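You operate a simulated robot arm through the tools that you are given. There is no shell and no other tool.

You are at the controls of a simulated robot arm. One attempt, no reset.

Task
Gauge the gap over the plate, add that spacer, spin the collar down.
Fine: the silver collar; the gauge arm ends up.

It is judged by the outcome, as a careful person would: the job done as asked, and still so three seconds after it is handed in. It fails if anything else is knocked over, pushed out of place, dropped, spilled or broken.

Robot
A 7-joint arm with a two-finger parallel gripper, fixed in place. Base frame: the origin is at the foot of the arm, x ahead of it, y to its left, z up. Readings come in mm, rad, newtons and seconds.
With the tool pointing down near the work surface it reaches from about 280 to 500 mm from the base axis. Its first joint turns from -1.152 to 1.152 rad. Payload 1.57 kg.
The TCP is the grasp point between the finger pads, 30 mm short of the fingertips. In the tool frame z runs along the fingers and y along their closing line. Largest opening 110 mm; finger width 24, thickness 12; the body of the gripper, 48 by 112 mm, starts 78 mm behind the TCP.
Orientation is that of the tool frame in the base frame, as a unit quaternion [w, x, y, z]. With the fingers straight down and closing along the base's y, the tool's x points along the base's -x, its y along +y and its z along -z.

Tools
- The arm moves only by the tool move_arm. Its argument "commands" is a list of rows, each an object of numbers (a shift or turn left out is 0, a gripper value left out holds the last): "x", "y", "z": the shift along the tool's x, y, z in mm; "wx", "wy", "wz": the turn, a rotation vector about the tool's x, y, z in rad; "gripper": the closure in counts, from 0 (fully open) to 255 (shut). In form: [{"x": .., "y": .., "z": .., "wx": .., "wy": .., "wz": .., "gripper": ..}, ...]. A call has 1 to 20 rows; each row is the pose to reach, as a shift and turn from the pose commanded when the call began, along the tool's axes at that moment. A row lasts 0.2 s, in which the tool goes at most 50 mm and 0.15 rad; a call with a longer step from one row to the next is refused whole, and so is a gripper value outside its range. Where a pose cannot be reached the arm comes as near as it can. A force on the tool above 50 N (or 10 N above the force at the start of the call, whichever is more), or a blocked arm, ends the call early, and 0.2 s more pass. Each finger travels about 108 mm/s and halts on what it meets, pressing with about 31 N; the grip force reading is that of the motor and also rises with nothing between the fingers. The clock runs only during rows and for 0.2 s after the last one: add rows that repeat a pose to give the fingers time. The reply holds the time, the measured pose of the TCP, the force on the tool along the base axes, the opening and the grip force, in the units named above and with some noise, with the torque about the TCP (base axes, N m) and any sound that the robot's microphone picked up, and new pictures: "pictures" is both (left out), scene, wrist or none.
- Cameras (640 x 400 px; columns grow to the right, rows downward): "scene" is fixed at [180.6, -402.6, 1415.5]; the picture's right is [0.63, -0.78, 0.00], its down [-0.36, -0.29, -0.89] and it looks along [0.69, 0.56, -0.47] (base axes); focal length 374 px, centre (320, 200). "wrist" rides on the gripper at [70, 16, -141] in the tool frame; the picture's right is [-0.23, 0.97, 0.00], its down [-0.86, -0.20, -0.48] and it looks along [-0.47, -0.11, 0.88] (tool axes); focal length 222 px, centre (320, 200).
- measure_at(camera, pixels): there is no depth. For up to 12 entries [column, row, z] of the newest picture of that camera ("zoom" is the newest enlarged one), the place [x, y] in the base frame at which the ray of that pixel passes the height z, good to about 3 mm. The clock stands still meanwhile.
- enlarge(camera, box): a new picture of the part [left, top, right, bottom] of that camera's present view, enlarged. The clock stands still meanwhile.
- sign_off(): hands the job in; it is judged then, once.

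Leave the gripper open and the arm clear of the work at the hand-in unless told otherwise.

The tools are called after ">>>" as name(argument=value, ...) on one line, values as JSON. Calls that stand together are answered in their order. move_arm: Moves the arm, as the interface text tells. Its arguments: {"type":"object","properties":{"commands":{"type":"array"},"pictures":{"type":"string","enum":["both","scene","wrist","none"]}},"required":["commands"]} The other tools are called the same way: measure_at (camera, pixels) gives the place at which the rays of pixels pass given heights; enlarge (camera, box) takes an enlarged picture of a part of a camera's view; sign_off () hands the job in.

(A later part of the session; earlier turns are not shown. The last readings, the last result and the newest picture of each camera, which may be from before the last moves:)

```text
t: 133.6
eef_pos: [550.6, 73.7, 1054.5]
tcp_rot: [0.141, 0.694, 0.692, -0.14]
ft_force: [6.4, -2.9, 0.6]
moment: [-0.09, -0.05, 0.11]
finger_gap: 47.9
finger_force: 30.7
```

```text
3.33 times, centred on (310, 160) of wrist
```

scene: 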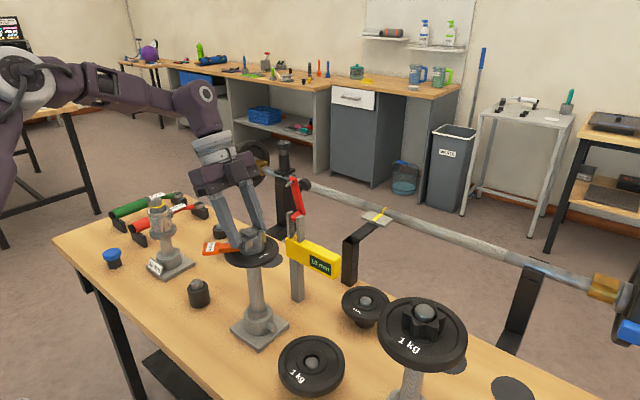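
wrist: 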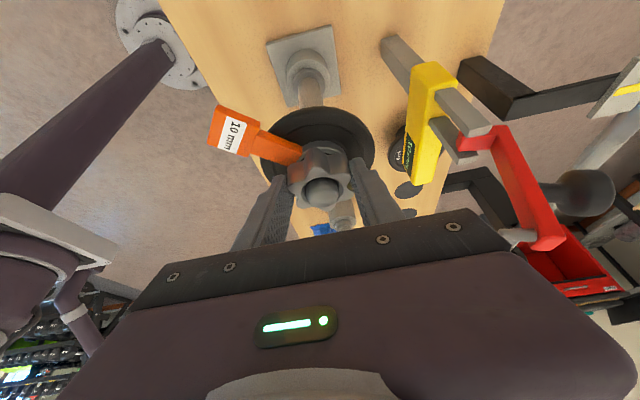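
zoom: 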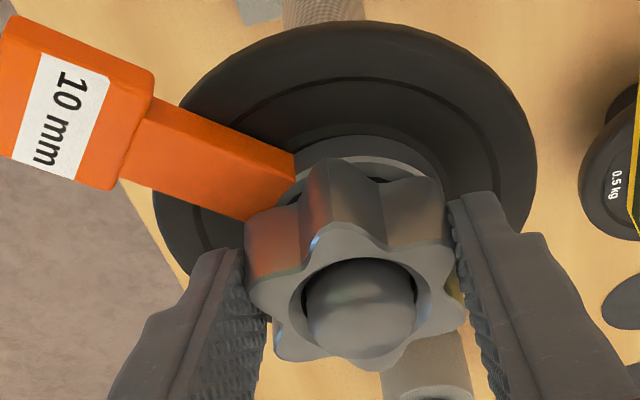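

The collar has come down further, but I cannot judge from above whether it is level and seated. I open, back out along the tool axis and look at it from the side with the wrist camera.

>>> move_arm(commands=[{"gripper": 130}, {"gripper": 100}, {"gripper": 100}, {"z": -20}, {"z": -45}, {"z": -75}, {"z": -75}])

>>> enlarge(camera="wrist", box=[220, 70, 400, 190])

>>> enlarge(camera="scene", box=[225, 220, 275, 262])

```text
t: 135.2
eef_pos: [549.9, 101.6, 1124.3]
tcp_rot: [0.14, 0.693, 0.693, -0.141]
ft_force: [0.3, 0.7, 0.2]
moment: [-0.01, -0.01, -0.01]
finger_gap: 66.9
finger_force: 0.0
```

scene: 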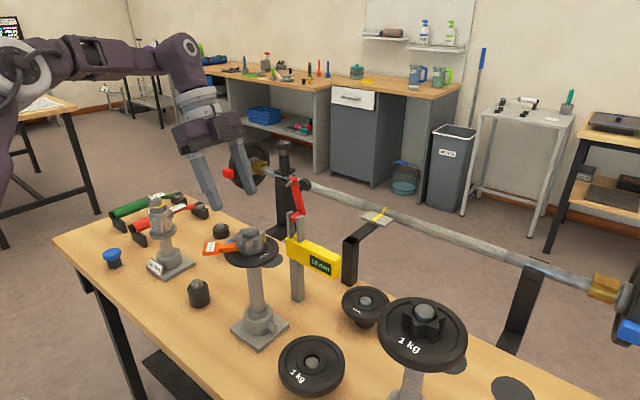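
wrist: 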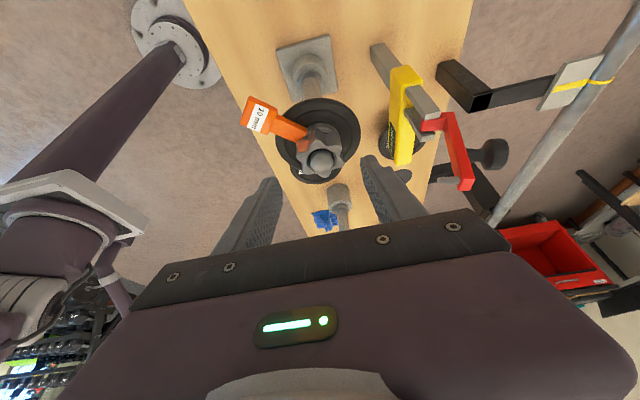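

```text
3.33 times, centred on (310, 130) of wrist
```

zoom: 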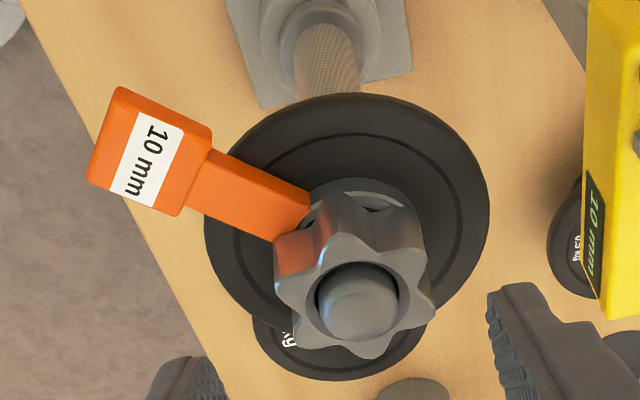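

```text
9.52 times, centred on (250, 241) of scene
```

zoom: 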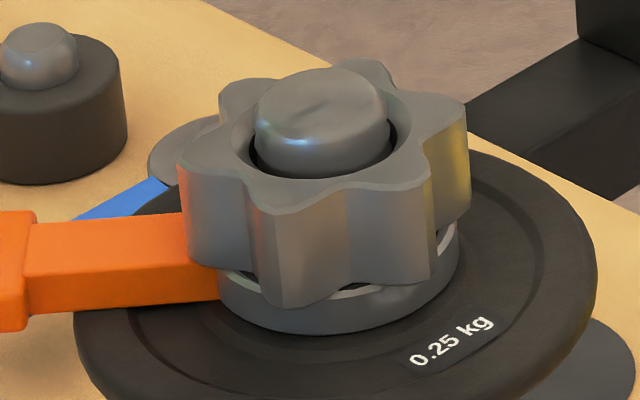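

The collar looks level on the spacer from here. To verify the gap, I set up a low side view with the wrist camera from the +y side: back off, yaw 15°, and tilt the tool to look almost horizontally.

>>> move_arm(commands=[{"x": 36, "y": -10, "z": -15}, {"x": 72.2, "y": -20, "z": -30.5}, {"x": 72.2, "y": -20, "z": -30.5}], pictures="none")

>>> move_arm(commands=[{"wx": -0.051, "wz": -0.1205}, {"wx": -0.102, "wz": -0.241}, {"wx": -0.102, "wz": -0.241}], pictures="none")

>>> move_arm(commands=[{"wy": -0.15}, {"wy": -0.3}, {"wy": -0.45}, {"wy": -0.6}, {"wy": -0.6}], pictures="none")

>>> move_arm(commands=[{"x": 34.4, "y": -4, "z": 10.6}, {"x": 68.8, "y": -7.9, "z": 21.2}, {"x": 103.2, "y": -11.9, "z": 31.8}, {"x": 103.2, "y": -11.9, "z": 31.8}])

>>> enlarge(camera="wrist", box=[260, 120, 400, 220])

```text
t: 136.0
eef_pos: [529.8, 180.6, 1124.6]
tcp_rot: [0.14, 0.694, 0.692, -0.141]
ft_force: [-1.0, -0.3, -0.5]
moment: [0.01, -0.05, 0.01]
finger_gap: 66.8
finger_force: 0.1
```

```text
t: 136.8
eef_pos: [529.9, 181.6, 1124.5]
tcp_rot: [0.158, 0.596, 0.778, -0.121]
ft_force: [0.1, 0.1, 0.5]
moment: [-0.03, 0.01, 0.03]
finger_gap: 67.0
finger_force: 0.0
```

```text
t: 138.0
eef_pos: [530.3, 182.8, 1124.5]
tcp_rot: [0.381, 0.534, 0.696, -0.292]
ft_force: [-0.4, 0.6, 0.5]
moment: [-0.02, 0.0, 0.02]
finger_gap: 66.8
finger_force: 0.1
```

```text
t: 139.0
eef_pos: [511.0, 207.4, 1018.4]
tcp_rot: [0.38, 0.535, 0.696, -0.292]
ft_force: [1.1, 1.0, 0.2]
moment: [-0.01, -0.01, -0.01]
finger_gap: 67.0
finger_force: 0.1
```

scene: 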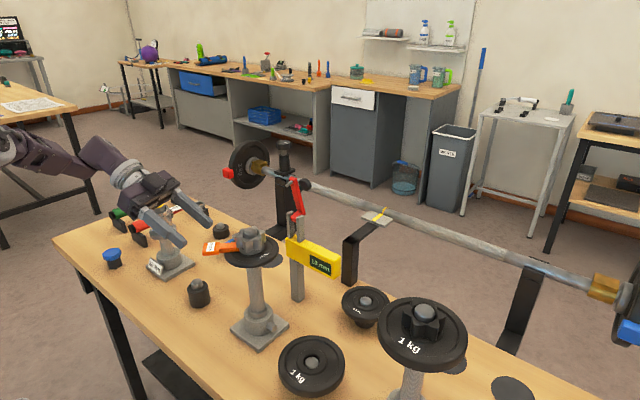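
wrist: 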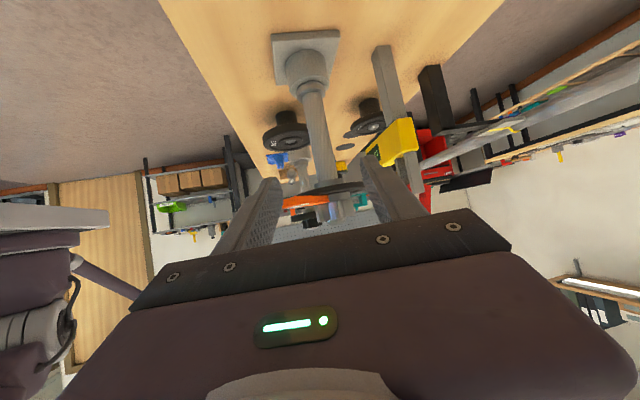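

```text
4.00 times, centred on (330, 170) of wrist
```

zoom: 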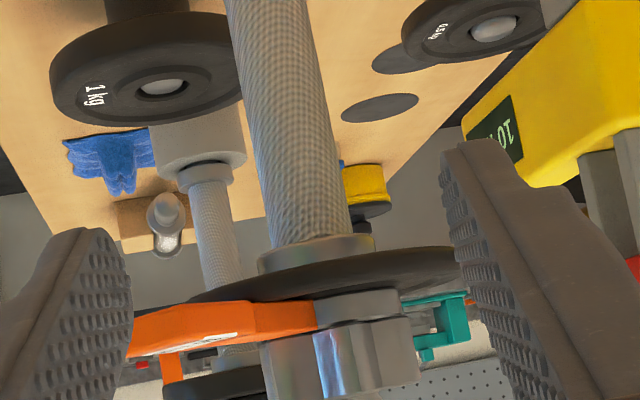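

This side view (upside-down in the picture) shows plate, spacer and collar edge-on. I zoom in on the joint between spacer and collar.

>>> enlarge(camera="wrist", box=[310, 180, 360, 222])

```text
9.52 times, centred on (335, 201) of wrist
```

zoom: 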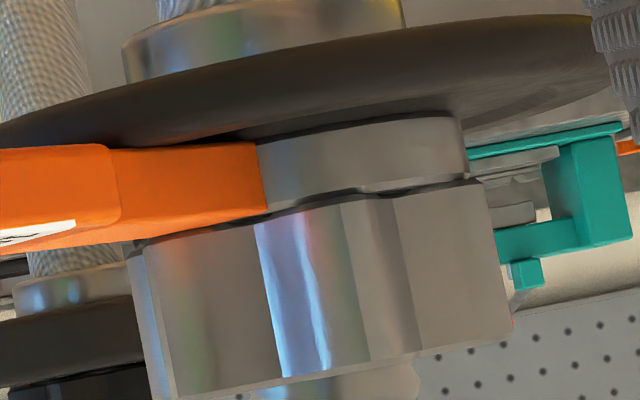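

The collar is parallel to the spacer, with at most a hairline gap. I zoom once more on that line.

>>> enlarge(camera="wrist", box=[322, 192, 354, 212])

```text
16.00 times, centred on (338, 202) of wrist
```

zoom: 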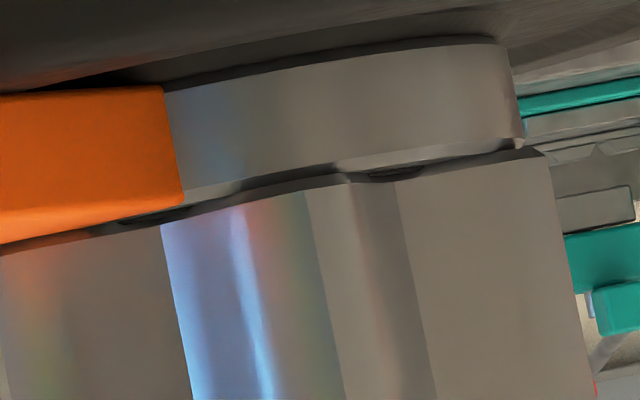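

About a 1 mm dark line remains, even all the way round. That needs perhaps another 45–60° of turning. I go back the way I came and set up above the collar at yaw −30°.

>>> move_arm(commands=[{"x": -34.4, "y": 4, "z": -10.6}, {"x": -68.8, "y": 7.9, "z": -21.2}, {"x": -103.2, "y": 11.9, "z": -31.8}, {"x": -103.2, "y": 11.9, "z": -31.8}], pictures="none")

>>> move_arm(commands=[{"wy": 0.15}, {"wy": 0.3}, {"wy": 0.45}, {"wy": 0.6}, {"wy": 0.6}], pictures="none")

>>> move_arm(commands=[{"wx": -0.051, "wz": -0.1206}, {"wx": -0.102, "wz": -0.241}, {"wx": -0.153, "wz": -0.362}, {"wx": -0.204, "wz": -0.482}, {"wx": -0.255, "wz": -0.603}, {"wx": -0.3057, "wz": -0.7233}, {"wx": -0.3057, "wz": -0.7233, "gripper": 112}], pictures="none")

>>> move_arm(commands=[{"x": -10.7, "y": -31.5, "z": 9.8}, {"x": -21.4, "y": -62.9, "z": 19.7}, {"x": -32.1, "y": -94.4, "z": 29.5}, {"x": -32.1, "y": -94.4, "z": 29.5}])

>>> enlarge(camera="wrist", box=[240, 90, 400, 210])

```text
t: 140.0
eef_pos: [531.7, 179.6, 1125.4]
tcp_rot: [0.38, 0.534, 0.696, -0.292]
ft_force: [-0.1, 1.0, -0.2]
moment: [-0.01, 0.01, -0.01]
finger_gap: 66.9
finger_force: 0.1
```

```text
t: 141.2
eef_pos: [530.4, 180.7, 1123.5]
tcp_rot: [0.156, 0.598, 0.777, -0.121]
ft_force: [-0.1, -0.5, 1.6]
moment: [-0.02, -0.02, 0.01]
finger_gap: 67.0
finger_force: 0.0
```

```text
t: 142.8
eef_pos: [529.8, 180.4, 1123.6]
tcp_rot: [0.191, 0.253, 0.947, -0.051]
ft_force: [-0.4, 1.0, -0.1]
moment: [-0.04, 0.0, 0.04]
finger_gap: 61.8
finger_force: 0.0
```

```text
t: 143.8
eef_pos: [519.4, 78.0, 1107.3]
tcp_rot: [0.192, 0.254, 0.947, -0.052]
ft_force: [0.1, 0.2, 0.9]
moment: [-0.02, 0.01, -0.01]
finger_gap: 61.9
finger_force: 0.0
```

scene: 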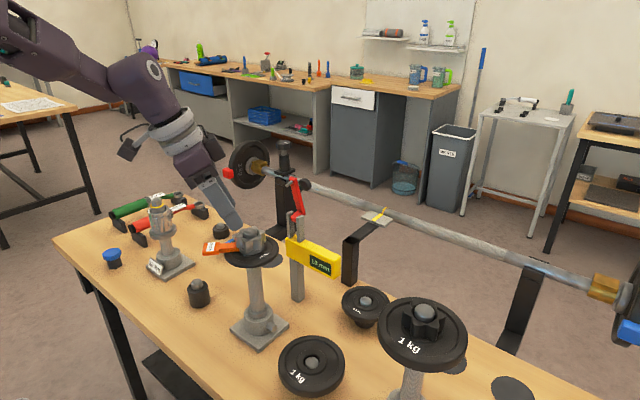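
wrist: 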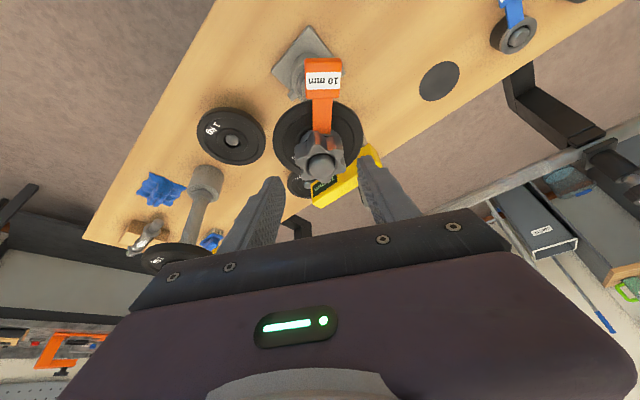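

```text
3.33 times, centred on (320, 150) of wrist
```

zoom: 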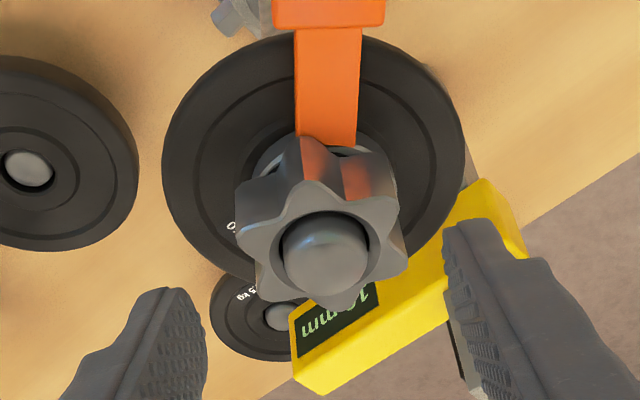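

I advance 57 mm along the tool axis with a 1.2 mm shift, staying above the handle's height, then close and turn.

>>> move_arm(commands=[{"y": -1.2, "z": 20}, {"y": -1.2, "z": 40}, {"y": -1.2, "z": 50}, {"y": -1.2, "z": 56}, {"y": -1.2, "z": 56, "gripper": 160}, {"y": -1.2, "z": 56, "gripper": 200}, {"y": -1.2, "z": 56, "gripper": 200}, {"y": -1.2, "z": 56, "gripper": 200}])

>>> enlarge(camera="wrist", box=[240, 110, 400, 220])

```text
t: 145.6
eef_pos: [537.8, 67.4, 1057.4]
tcp_rot: [0.19, 0.254, 0.947, -0.051]
ft_force: [1.1, -0.6, 0.1]
moment: [0.07, -0.11, 0.0]
finger_gap: 48.1
finger_force: 30.7
```

scene: 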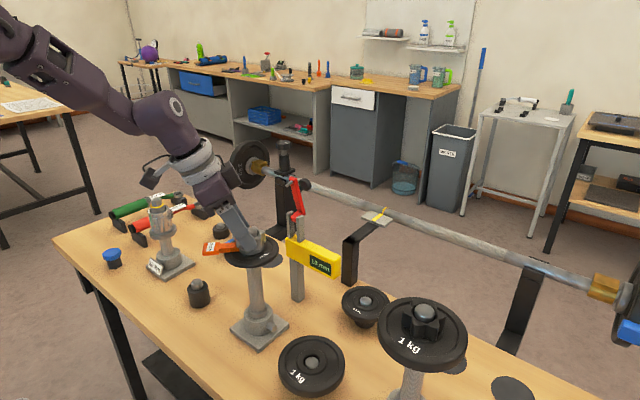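
wrist: 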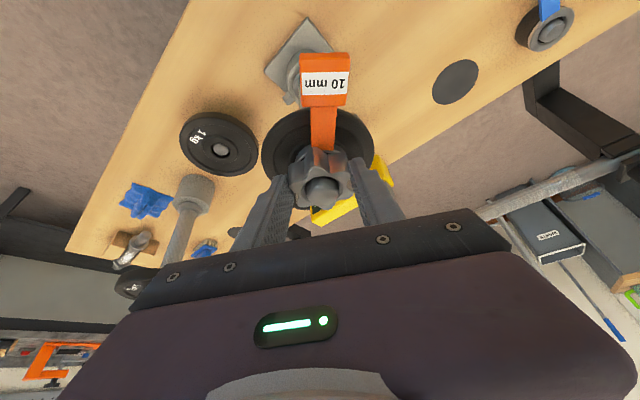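

```text
3.64 times, centred on (320, 165) of wrist
```

zoom: 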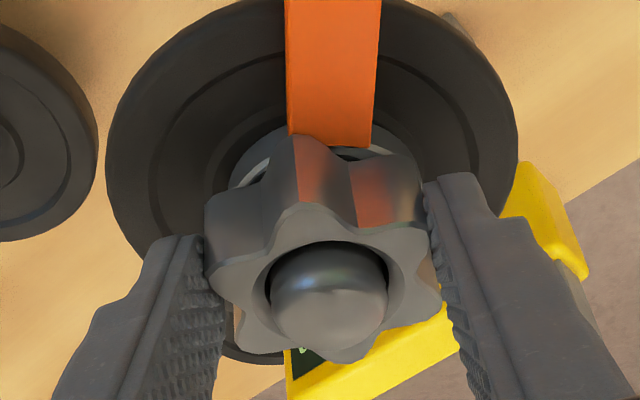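

The grip is good. I turn 60° clockwise with about a 0.9 mm feed and watch for the collar seating.

>>> move_arm(commands=[{"x": -0.06, "y": 1.77, "z": 0.14, "wx": 0.051, "wz": 0.1206}, {"x": -0.34, "y": 3.5, "z": 0.38, "wx": 0.102, "wz": 0.241}, {"x": -0.82, "y": 5.17, "z": 0.71, "wx": 0.153, "wz": 0.362}, {"x": -1.5, "y": 6.75, "z": 1.11, "wx": 0.204, "wz": 0.482}, {"x": -1.5, "y": 6.75, "z": 1.11, "wx": 0.204, "wz": 0.482}], pictures="none")

>>> move_arm(commands=[{"x": -0.06, "y": 1.77, "z": 0.14, "wx": 0.051, "wz": 0.1206}, {"x": -0.34, "y": 3.5, "z": 0.38, "wx": 0.102, "wz": 0.241}, {"x": -0.82, "y": 5.17, "z": 0.71, "wx": 0.153, "wz": 0.362}, {"x": -1.5, "y": 6.75, "z": 1.11, "wx": 0.204, "wz": 0.482}, {"x": -1.5, "y": 6.75, "z": 1.11, "wx": 0.204, "wz": 0.482}])

>>> enlarge(camera="scene", box=[238, 238, 266, 258])

>>> enlarge(camera="wrist", box=[220, 100, 400, 220])

```text
t: 146.8
eef_pos: [543.3, 74.9, 1057.7]
tcp_rot: [0.172, 0.492, 0.848, -0.099]
ft_force: [21.2, 6.6, -6.6]
moment: [0.23, -0.31, 0.36]
finger_gap: 48.0
finger_force: 31.2
```

```text
t: 148.0
eef_pos: [549.6, 76.3, 1057.4]
tcp_rot: [0.141, 0.694, 0.692, -0.139]
ft_force: [20.4, 17.1, 15.6]
moment: [0.4, -0.48, 0.47]
finger_gap: 48.2
finger_force: 31.7
```

scene: 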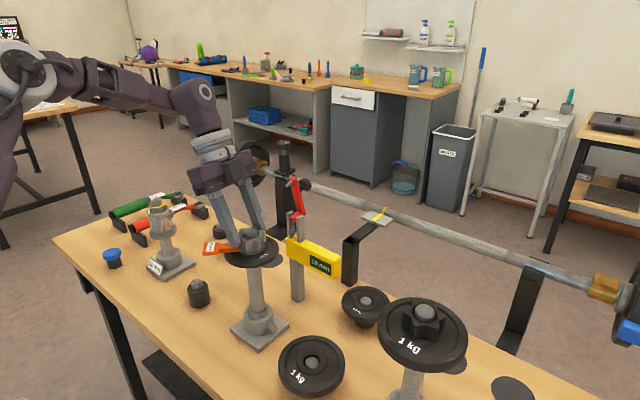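
wrist: 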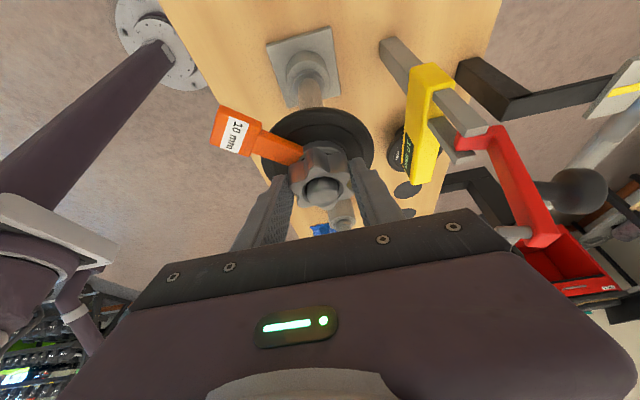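

```text
16.00 times, centred on (252, 248) of scene
```

zoom: 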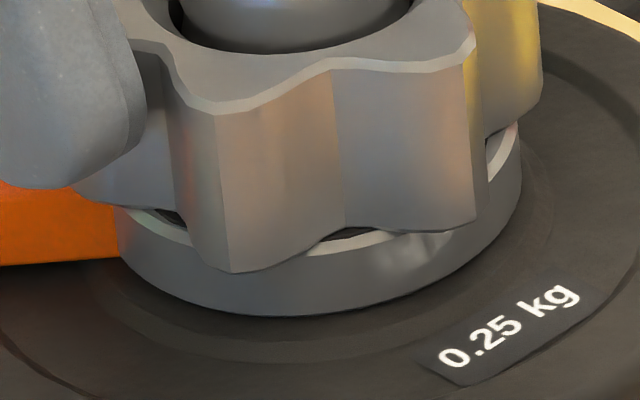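

```text
3.33 times, centred on (310, 160) of wrist
```

zoom: 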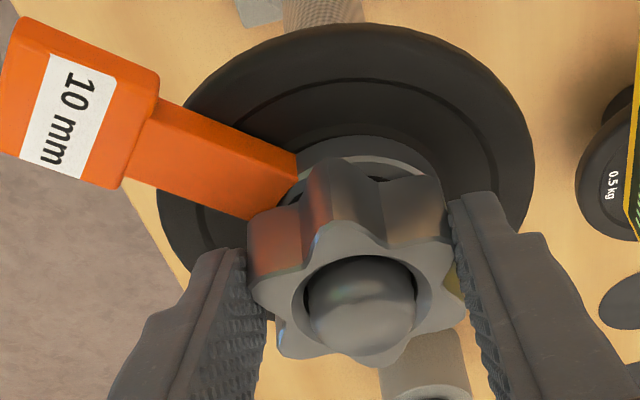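

The collar has stopped descending and a resisting torque of about 0.5 N·m shows, with some side load. I relieve the side load and read again.

>>> move_arm(commands=[{"x": 0.4, "y": 0.7, "z": -0.5}, {"x": 0.74, "y": 1.3, "z": -1.07}, {"x": 0.74, "y": 1.3, "z": -1.07}], pictures="none")

```text
t: 148.8
eef_pos: [550.3, 75.1, 1056.3]
tcp_rot: [0.141, 0.693, 0.692, -0.14]
ft_force: [18.5, 9.5, 8.0]
moment: [0.39, -0.61, 0.31]
finger_gap: 48.2
finger_force: 30.9
```

I open and repeat the side view to check the gap.

>>> move_arm(commands=[{"gripper": 130}, {"gripper": 100}, {"gripper": 100}, {"z": -20}, {"z": -45}, {"z": -75}, {"x": 36, "y": -10, "z": -90}, {"x": 72.2, "y": -20, "z": -105.5}, {"x": 72.2, "y": -20, "z": -105.5}], pictures="none")

>>> move_arm(commands=[{"wx": -0.051, "wz": -0.1205}, {"wx": -0.102, "wz": -0.241}, {"wx": -0.102, "wz": -0.241}], pictures="none")

>>> move_arm(commands=[{"wy": -0.15}, {"wy": -0.3}, {"wy": -0.45}, {"wy": -0.6}, {"wy": -0.6}], pictures="none")

>>> move_arm(commands=[{"x": 34.4, "y": -4, "z": 10.6}, {"x": 68.8, "y": -7.9, "z": 21.2}, {"x": 103.2, "y": -11.9, "z": 31.8}, {"x": 103.2, "y": -11.9, "z": 31.8}])

>>> enlarge(camera="wrist", box=[310, 180, 360, 222])

>>> enlarge(camera="wrist", box=[322, 192, 354, 212])

```text
t: 150.8
eef_pos: [529.0, 182.5, 1126.4]
tcp_rot: [0.14, 0.693, 0.693, -0.142]
ft_force: [-0.2, 0.0, 0.5]
moment: [-0.01, 0.0, 0.0]
finger_gap: 66.8
finger_force: 0.0
```

```text
t: 151.6
eef_pos: [528.9, 182.8, 1125.4]
tcp_rot: [0.158, 0.597, 0.777, -0.122]
ft_force: [-0.3, -0.8, 0.0]
moment: [0.01, 0.0, 0.04]
finger_gap: 66.9
finger_force: 0.0
```

```text
t: 152.8
eef_pos: [529.9, 183.4, 1126.3]
tcp_rot: [0.381, 0.534, 0.696, -0.292]
ft_force: [0.5, -0.2, -0.1]
moment: [0.0, -0.01, -0.02]
finger_gap: 66.8
finger_force: 0.0
```

```text
t: 153.8
eef_pos: [509.9, 207.5, 1022.7]
tcp_rot: [0.38, 0.534, 0.696, -0.293]
ft_force: [-1.1, 0.1, 0.4]
moment: [0.0, 0.0, 0.03]
finger_gap: 66.5
finger_force: 0.1
```

scene: 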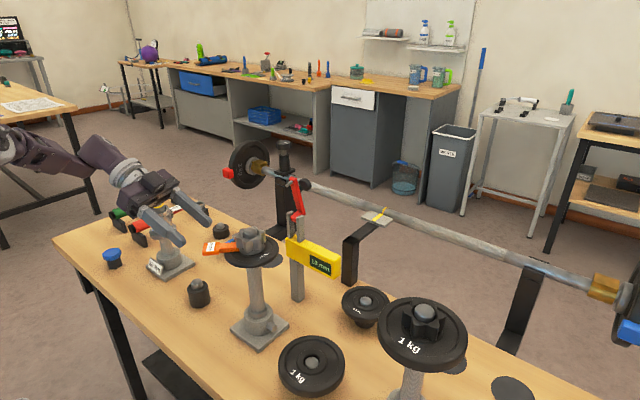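
wrist: 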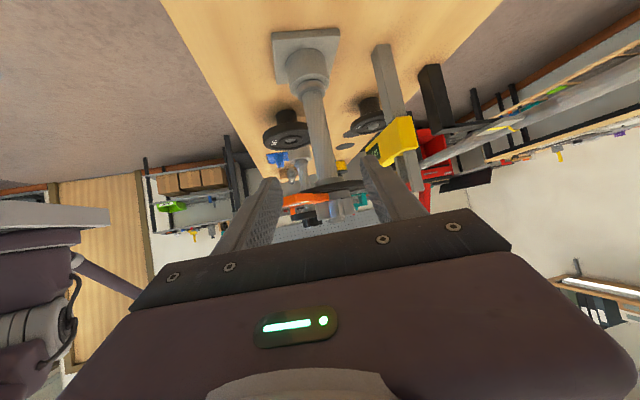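

```text
9.52 times, centred on (335, 201) of wrist
```

zoom: 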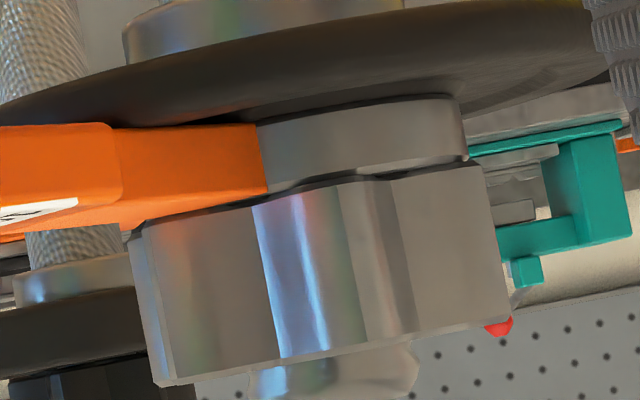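

```text
16.00 times, centred on (338, 202) of wrist
```

zoom: 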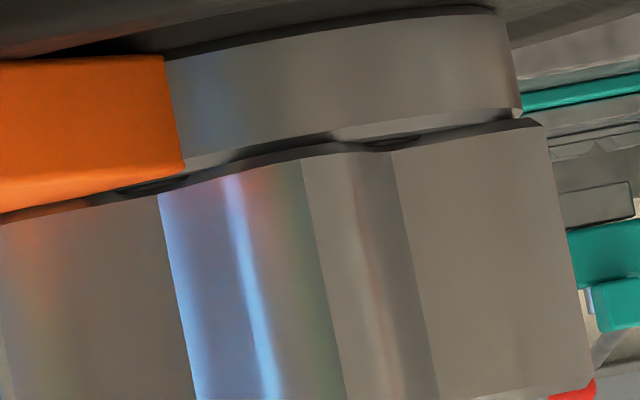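

The dark line is unchanged in thickness. It matches the collar's bottom chamfer, which is the same width as the bright chamfer on its top edge. The last turn met resisting torque with no further descent, so the collar is seated on the spacer. I retreat the way I came, up and away.

>>> move_arm(commands=[{"x": -34.4, "y": 4, "z": -10.6}, {"x": -68.8, "y": 7.9, "z": -21.2}, {"x": -103.2, "y": 11.9, "z": -31.8}, {"x": -103.2, "y": 11.9, "z": -31.8}], pictures="none")

>>> move_arm(commands=[{"wy": 0.15}, {"wy": 0.3}, {"wy": 0.45}, {"wy": 0.6}, {"wy": 0.75}, {"wy": 0.75}], pictures="none")

>>> move_arm(commands=[{"z": -30}, {"x": 20, "z": -60}, {"x": 45, "z": -85}, {"x": 70, "z": -100}, {"x": 70, "z": -100, "gripper": 0}, {"x": 70, "z": -100, "gripper": 0}])

>>> enlarge(camera="scene", box=[200, 170, 360, 280])

>>> enlarge(camera="scene", box=[225, 220, 275, 262])

```text
t: 154.8
eef_pos: [530.2, 181.3, 1125.3]
tcp_rot: [0.38, 0.534, 0.696, -0.293]
ft_force: [0.2, 0.1, 0.1]
moment: [0.02, -0.01, -0.01]
finger_gap: 66.9
finger_force: 0.1
```

```text
t: 156.2
eef_pos: [530.0, 182.6, 1126.2]
tcp_rot: [0.098, 0.605, 0.787, -0.075]
ft_force: [0.2, -0.2, 1.4]
moment: [0.0, 0.0, 0.03]
finger_gap: 66.9
finger_force: 0.0
```

```text
t: 157.6
eef_pos: [509.2, 251.8, 1200.1]
tcp_rot: [0.099, 0.605, 0.786, -0.077]
ft_force: [-0.5, 0.5, -0.3]
moment: [-0.01, -0.03, -0.02]
finger_gap: 109.9
finger_force: 0.1
out of reach, approached as far as the arm can: row 4, 5, 6
```

scene: 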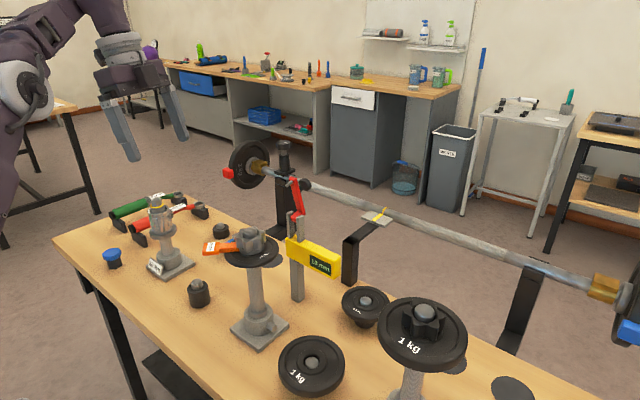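
wrist: 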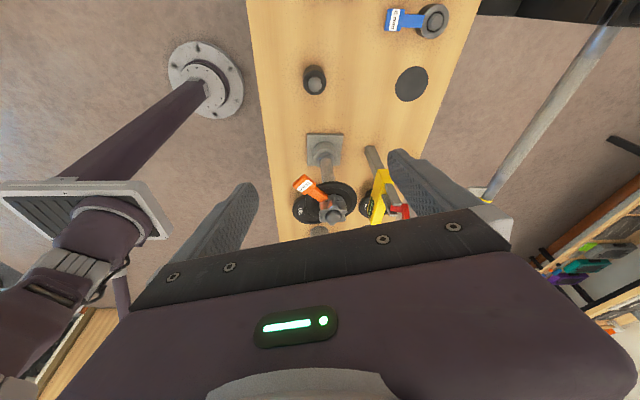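

```text
3.64 times, centred on (280, 225) of scene
```

zoom: 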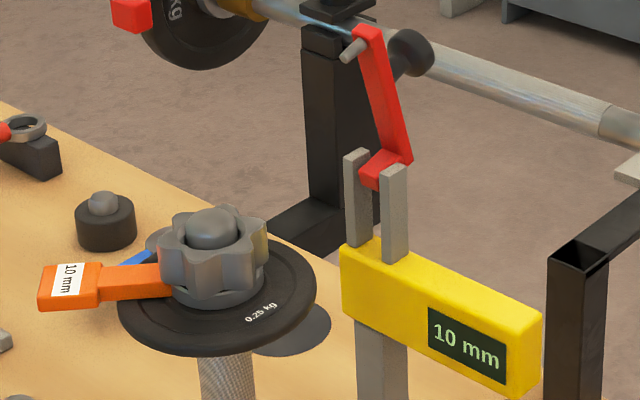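

```text
9.52 times, centred on (250, 241) of scene
```

zoom: 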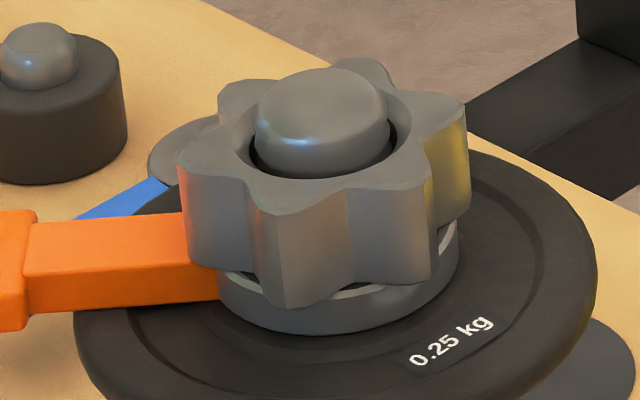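

Everything looks right: arm up, 10 mm spacer on, collar down on it. For a firm finish I make one more check turn with the tool vertical on the post axis, which avoids side load. First I straighten the tool and yaw to +30°.

>>> move_arm(commands=[{"wy": 0.125}, {"wy": 0.25}, {"wy": 0.25}], pictures="none")

>>> move_arm(commands=[{"wz": -0.14}, {"wz": -0.28}, {"wz": -0.42}, {"wz": -0.56}, {"wz": -0.7}, {"wz": -0.84}, {"wz": -0.98}, {"wz": -1.12}, {"wz": -1.26}, {"wz": -1.4}, {"wz": -1.54}, {"wz": -1.68}, {"wz": -1.8326}, {"wz": -1.8326}], pictures="none")

```text
t: 158.4
eef_pos: [509.6, 252.7, 1199.9]
tcp_rot: [-0.001, 0.609, 0.793, -0.001]
ft_force: [0.5, 1.3, -0.4]
moment: [0.02, 0.0, 0.0]
finger_gap: 109.9
finger_force: 0.1
```

```text
refused: row 13 steps farther than a row can; nothing moved
```

The last step was a hair over the limit. I resend with even steps.

>>> move_arm(commands=[{"wz": -0.141}, {"wz": -0.282}, {"wz": -0.423}, {"wz": -0.564}, {"wz": -0.705}, {"wz": -0.846}, {"wz": -0.987}, {"wz": -1.128}, {"wz": -1.269}, {"wz": -1.41}, {"wz": -1.551}, {"wz": -1.692}, {"wz": -1.8326}, {"wz": -1.8326}], pictures="none")

```text
t: 161.4
eef_pos: [511.9, 253.4, 1200.8]
tcp_rot: [-0.001, -0.259, 0.966, -0.001]
ft_force: [0.1, -0.2, 1.1]
moment: [-0.01, 0.0, -0.02]
finger_gap: 110.1
finger_force: 0.1
```

I move above the post with the vertical tool and measure the collar's centre against the tool axis.

>>> move_arm(commands=[{"x": 10.3, "y": -31, "z": 11.7}, {"x": 20.6, "y": -62, "z": 23.3}, {"x": 30.9, "y": -93, "z": 35}, {"x": 41.2, "y": -124, "z": 46.7}, {"x": 51.5, "y": -155, "z": 58.3}, {"x": 61.8, "y": -186, "z": 70, "gripper": 112}, {"x": 61.8, "y": -186, "z": 70, "gripper": 112}])

>>> enlarge(camera="wrist", box=[260, 100, 400, 220])

```text
t: 163.0
eef_pos: [546.3, 64.1, 1130.2]
tcp_rot: [-0.001, -0.258, 0.966, -0.001]
ft_force: [0.1, -0.1, -0.6]
moment: [0.0, -0.03, 0.0]
finger_gap: 61.6
finger_force: 0.1
```

scene: 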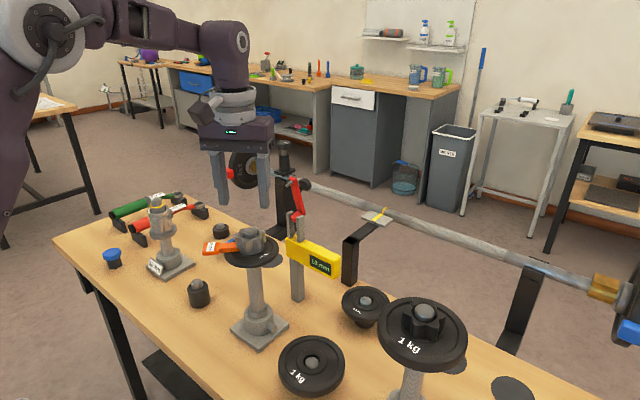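
wrist: 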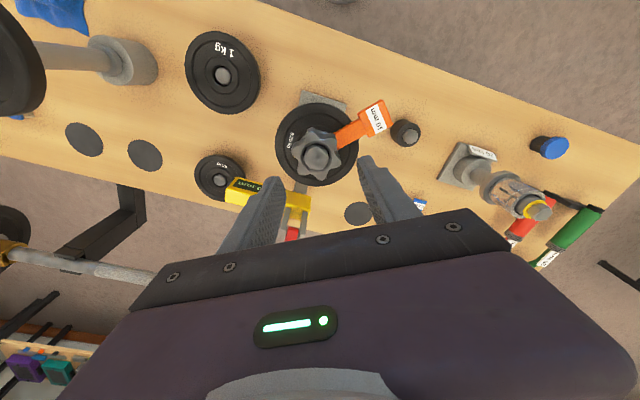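

```text
3.33 times, centred on (330, 160) of wrist
```

zoom: 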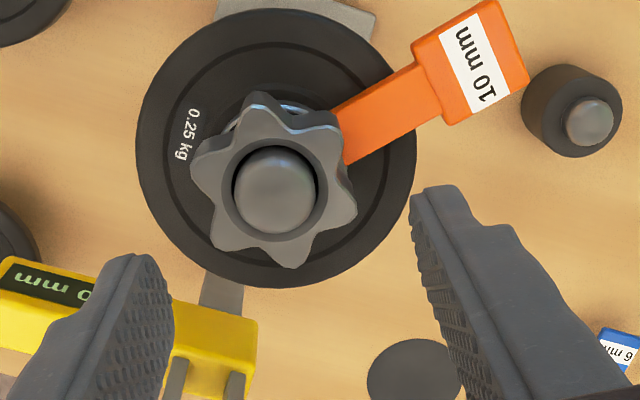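

The collar is about 4 mm to the −y_t side of the tool axis, and its valleys line up with my closing direction. I measure with repeats to centre precisely.

>>> measure_at(camera="wrist", pixels=[[316.5, 157.6, 1045], [316.5, 157.6, 1045], [316.5, 157.6, 1045], [316.5, 157.6, 1045], [316.5, 157.6, 1045], [316.5, 157.6, 1045], [320.6, 157.2, 1045], [320.6, 157.2, 1045], [320.6, 157.2, 1045], [320.6, 157.2, 1045], [320.6, 157.2, 1045], [320.6, 157.2, 1045]])

```text
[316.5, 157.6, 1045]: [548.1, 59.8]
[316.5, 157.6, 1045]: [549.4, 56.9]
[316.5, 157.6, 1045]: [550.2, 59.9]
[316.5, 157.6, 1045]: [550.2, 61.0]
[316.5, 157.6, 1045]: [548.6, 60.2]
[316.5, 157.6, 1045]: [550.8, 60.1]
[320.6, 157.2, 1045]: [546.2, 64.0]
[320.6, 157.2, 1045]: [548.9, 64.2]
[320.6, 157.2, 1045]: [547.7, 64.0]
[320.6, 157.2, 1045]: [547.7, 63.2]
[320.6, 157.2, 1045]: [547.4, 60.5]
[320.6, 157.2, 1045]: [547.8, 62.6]
```

The collar centre is (549.6,59.7), so I correct by −4.7 mm along the closing line and descend part-way, then re-check.

>>> move_arm(commands=[{"x": -0.4, "y": -4.7, "z": 0}, {"x": -0.4, "y": -4.7, "z": 25}, {"x": -0.4, "y": -4.7, "z": 45}, {"x": -0.4, "y": -4.7, "z": 45}])

>>> enlarge(camera="wrist", box=[260, 110, 390, 220])

```text
t: 164.0
eef_pos: [552.0, 58.3, 1086.3]
tcp_rot: [-0.001, -0.258, 0.966, 0.0]
ft_force: [0.0, -0.8, -0.3]
moment: [-0.04, -0.03, 0.04]
finger_gap: 61.9
finger_force: 0.1
```

scene: 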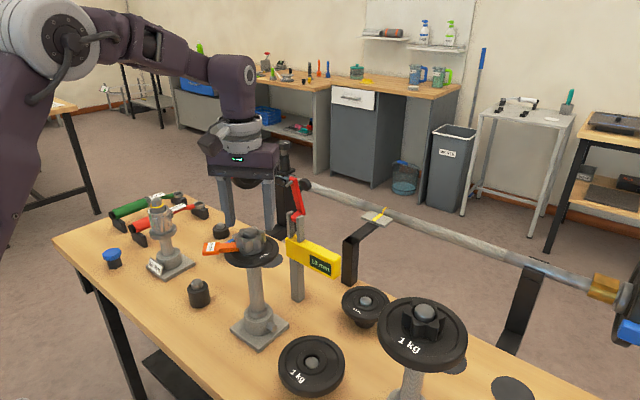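
wrist: 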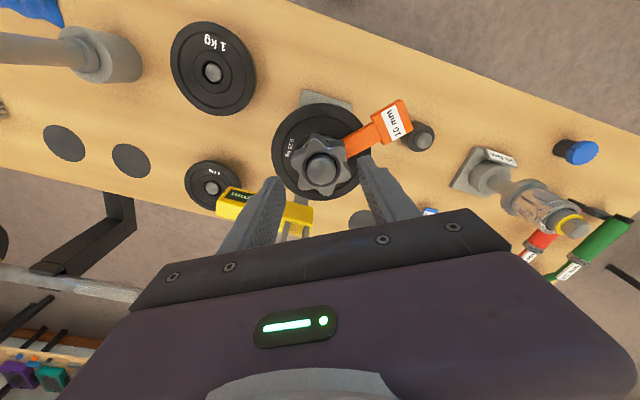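

```text
3.64 times, centred on (325, 165) of wrist
```

zoom: 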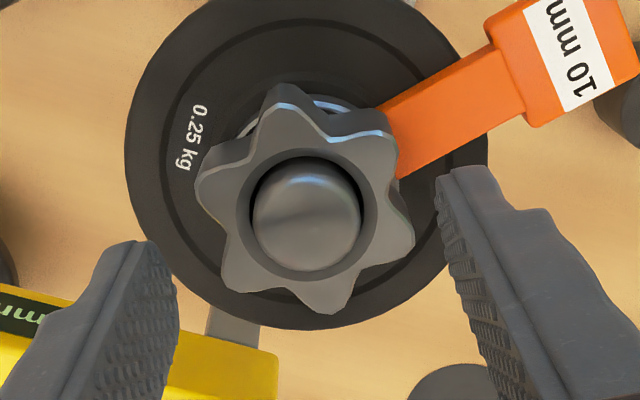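

I re-measure the centre at this height with repeats.

>>> measure_at(camera="wrist", pixels=[[320.3, 168.6, 1044], [320.3, 168.6, 1044], [320.3, 168.6, 1044], [320.3, 168.6, 1044], [320.3, 168.6, 1044], [320.3, 168.6, 1044], [320.7, 172.7, 1044], [320.7, 172.7, 1044], [320.7, 172.7, 1044], [320.7, 172.7, 1044], [320.7, 172.7, 1044], [320.7, 172.7, 1044]])

```text
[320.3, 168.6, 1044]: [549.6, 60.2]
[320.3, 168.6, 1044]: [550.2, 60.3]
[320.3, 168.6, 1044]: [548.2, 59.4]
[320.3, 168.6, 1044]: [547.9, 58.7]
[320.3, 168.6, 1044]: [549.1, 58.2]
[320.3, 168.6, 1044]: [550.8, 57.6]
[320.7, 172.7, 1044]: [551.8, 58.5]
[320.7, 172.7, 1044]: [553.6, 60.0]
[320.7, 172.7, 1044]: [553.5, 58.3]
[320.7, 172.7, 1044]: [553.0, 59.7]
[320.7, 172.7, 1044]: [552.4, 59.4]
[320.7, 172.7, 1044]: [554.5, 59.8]
```

I correct (+3.2,+1.6) mm in tool axes and descend to z≈1055, keeping the tips above the handle, then close.

>>> move_arm(commands=[{"x": 3.2, "y": 1.6, "z": 0}, {"x": 3.2, "y": 1.6, "z": 15}, {"x": 3.2, "y": 1.6, "z": 30}, {"x": 3.2, "y": 1.6, "z": 30}])

>>> enlarge(camera="wrist", box=[260, 120, 390, 230])

>>> enlarge(camera="scene", box=[210, 205, 290, 262])

```text
t: 165.0
eef_pos: [546.7, 57.6, 1054.4]
tcp_rot: [-0.001, -0.258, 0.966, 0.001]
ft_force: [0.3, 0.1, 0.3]
moment: [-0.01, 0.01, -0.01]
finger_gap: 61.8
finger_force: 0.0
```

scene: 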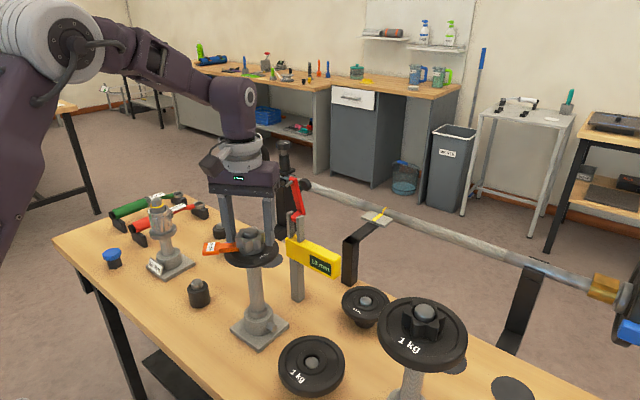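
wrist: 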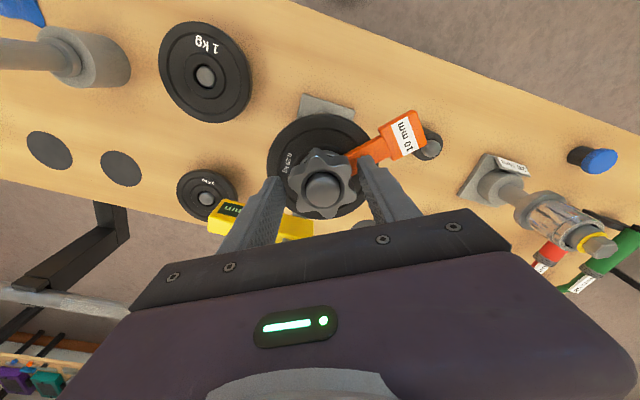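

```text
3.64 times, centred on (325, 175) of wrist
```

zoom: 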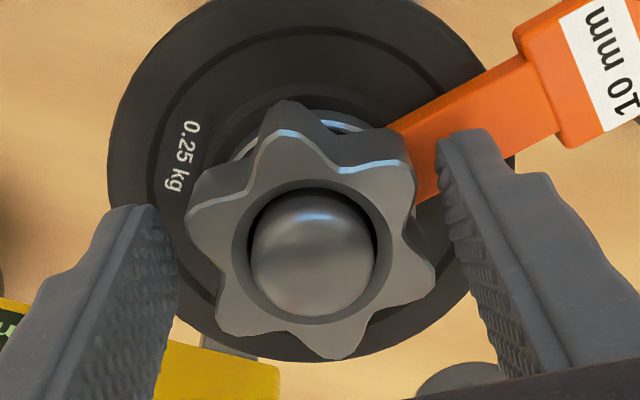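

```text
7.02 times, centred on (250, 234) of scene
```

zoom: 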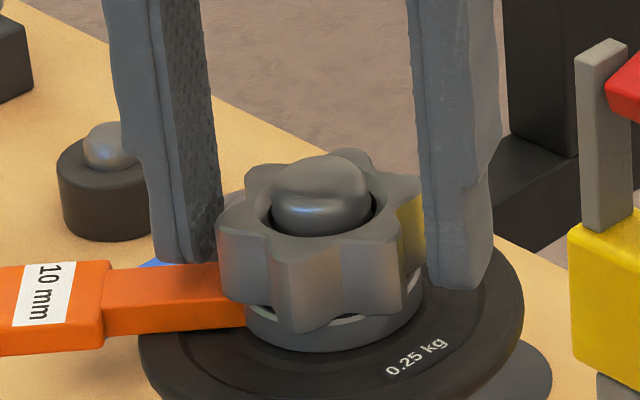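

The fingers straddle the collar well with no contact. I close.

>>> move_arm(commands=[{"gripper": 150}, {"gripper": 190}, {"gripper": 200}, {"gripper": 200}])

>>> enlarge(camera="wrist", box=[260, 120, 390, 230])

```text
t: 166.0
eef_pos: [546.4, 56.5, 1054.8]
tcp_rot: [-0.001, -0.257, 0.966, 0.0]
ft_force: [-7.2, 11.0, -1.7]
moment: [0.29, 0.11, 0.14]
finger_gap: 48.0
finger_force: 31.3
```

scene: 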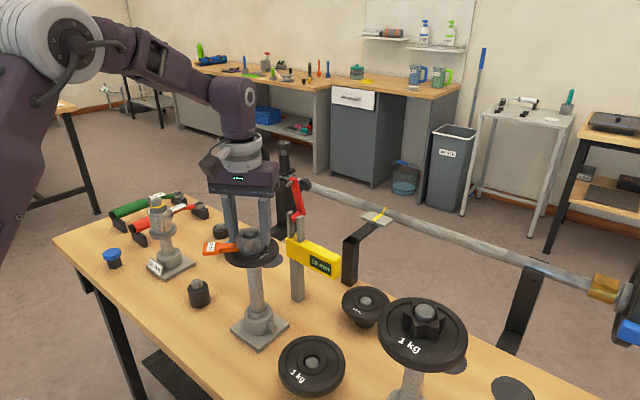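
wrist: 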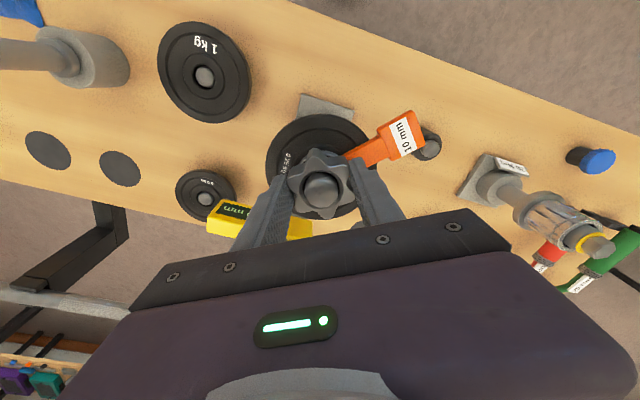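

```text
3.64 times, centred on (325, 175) of wrist
```

zoom: 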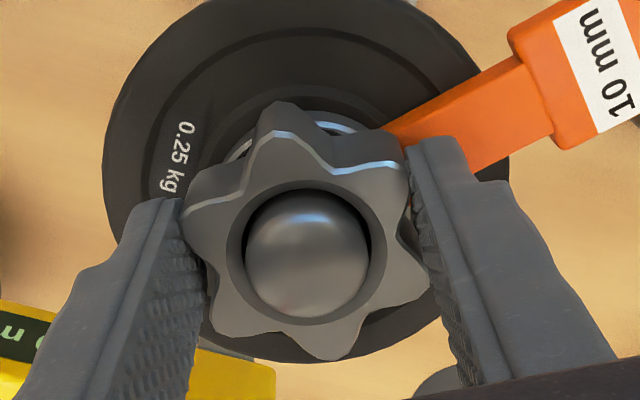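

The grip is on, with a 13 N side load along the closing line that I will relieve with a 0.9 mm shift. Then I turn 60° clockwise with a slight feed and read torque and height.

>>> move_arm(commands=[{"y": 0.9}, {"x": -0.03, "y": 1.43, "z": 0.1, "wz": 0.131}, {"x": -0.14, "y": 1.96, "z": 0.2, "wz": 0.262}, {"x": -0.31, "y": 2.47, "z": 0.3, "wz": 0.393}, {"x": -0.55, "y": 2.95, "z": 0.4, "wz": 0.524}, {"x": -0.55, "y": 2.95, "z": 0.4, "wz": 0.524}])

>>> enlarge(camera="wrist", box=[260, 120, 390, 230])

>>> enlarge(camera="scene", box=[225, 220, 275, 262])

```text
t: 167.4
eef_pos: [546.4, 59.1, 1054.0]
tcp_rot: [-0.001, 0.001, 1.0, -0.001]
ft_force: [-17.6, 7.5, 7.0]
moment: [0.28, 0.65, 0.29]
finger_gap: 48.1
finger_force: 31.1
```

scene: 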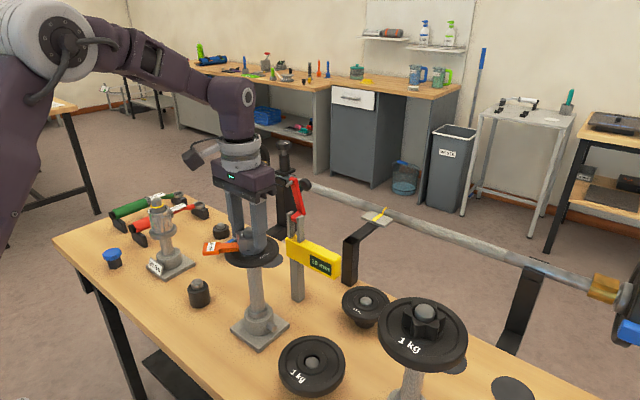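
wrist: 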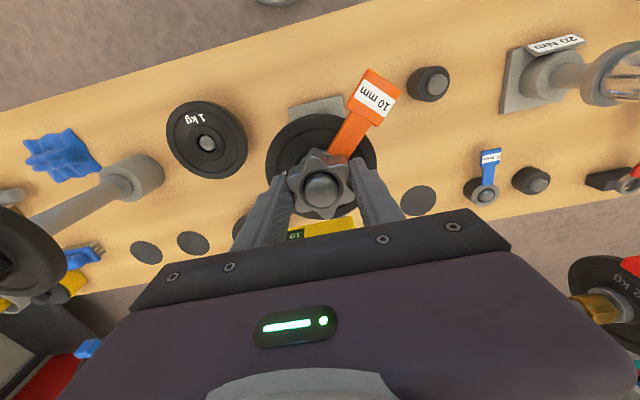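

```text
3.64 times, centred on (325, 175) of wrist
```

zoom: 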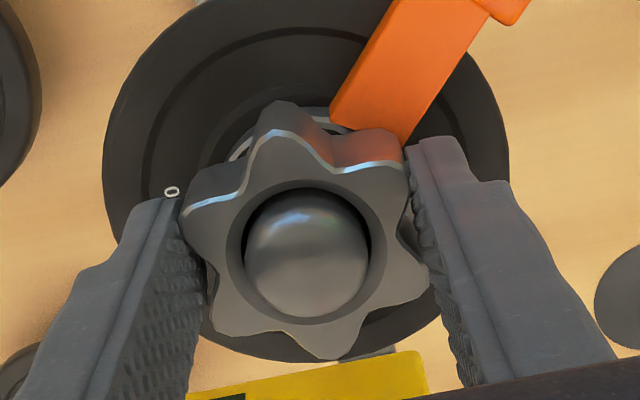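

```text
9.52 times, centred on (250, 241) of scene
```

zoom: 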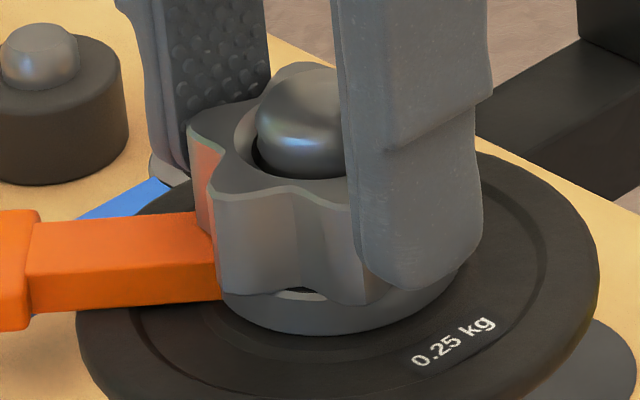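

Turning now meets a pure torque of about 0.3 N·m and the collar does not descend further: it is bearing on the spacer. I turn 30° more, with the side load relieved, as a final snug.

>>> move_arm(commands=[{"x": 1.0, "y": 0.4, "z": 0.0}, {"x": 0.97, "y": 0.93, "z": 0.1, "wz": 0.131}, {"x": 0.86, "y": 1.46, "z": 0.2, "wz": 0.262}, {"x": 0.7, "y": 1.97, "z": 0.3, "wz": 0.393}, {"x": 0.45, "y": 2.45, "z": 0.4, "wz": 0.524}, {"x": 0.45, "y": 2.45, "z": 0.4, "wz": 0.524}])

>>> enlarge(camera="wrist", box=[260, 120, 390, 230])

>>> enlarge(camera="scene", box=[225, 220, 275, 262])

```text
t: 168.8
eef_pos: [546.6, 61.7, 1054.2]
tcp_rot: [0.0, 0.261, 0.965, -0.001]
ft_force: [-12.9, -5.0, 12.8]
moment: [-0.12, 0.29, 0.12]
finger_gap: 48.1
finger_force: 31.3
```

scene: 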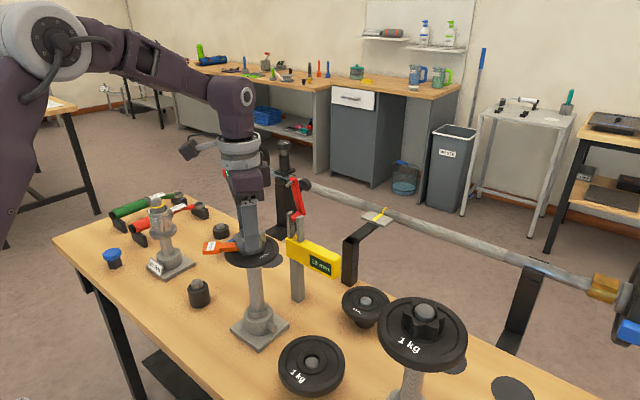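
wrist: 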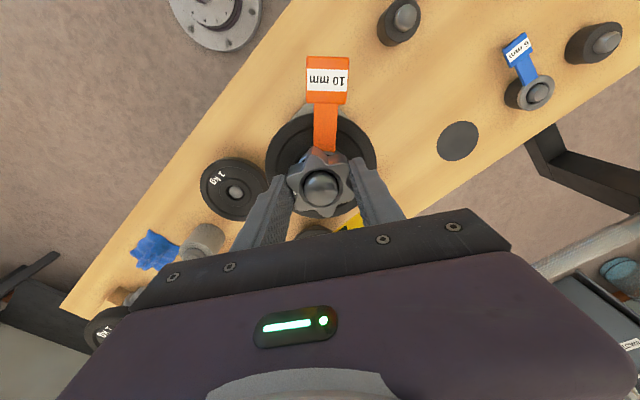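

```text
3.64 times, centred on (325, 175) of wrist
```

zoom: 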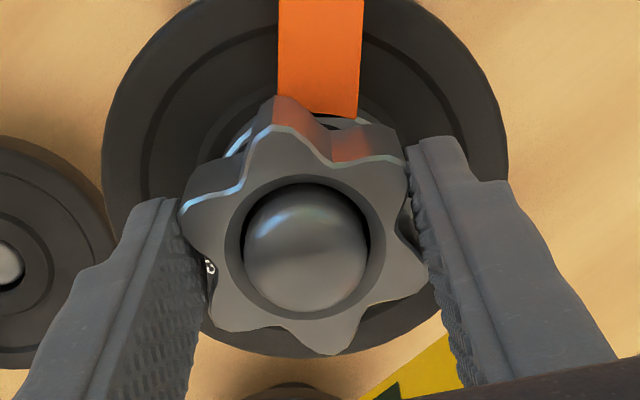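

```text
9.52 times, centred on (250, 241) of scene
```

zoom: 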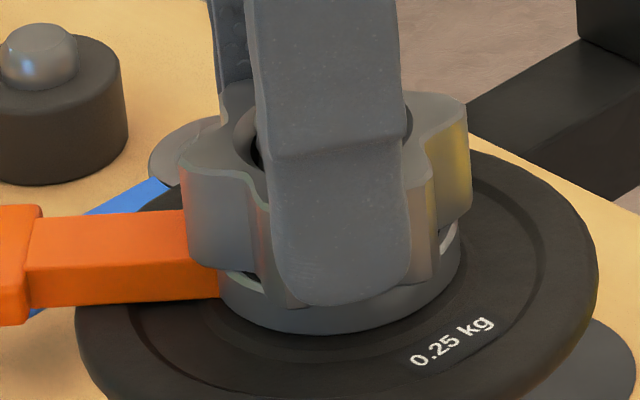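

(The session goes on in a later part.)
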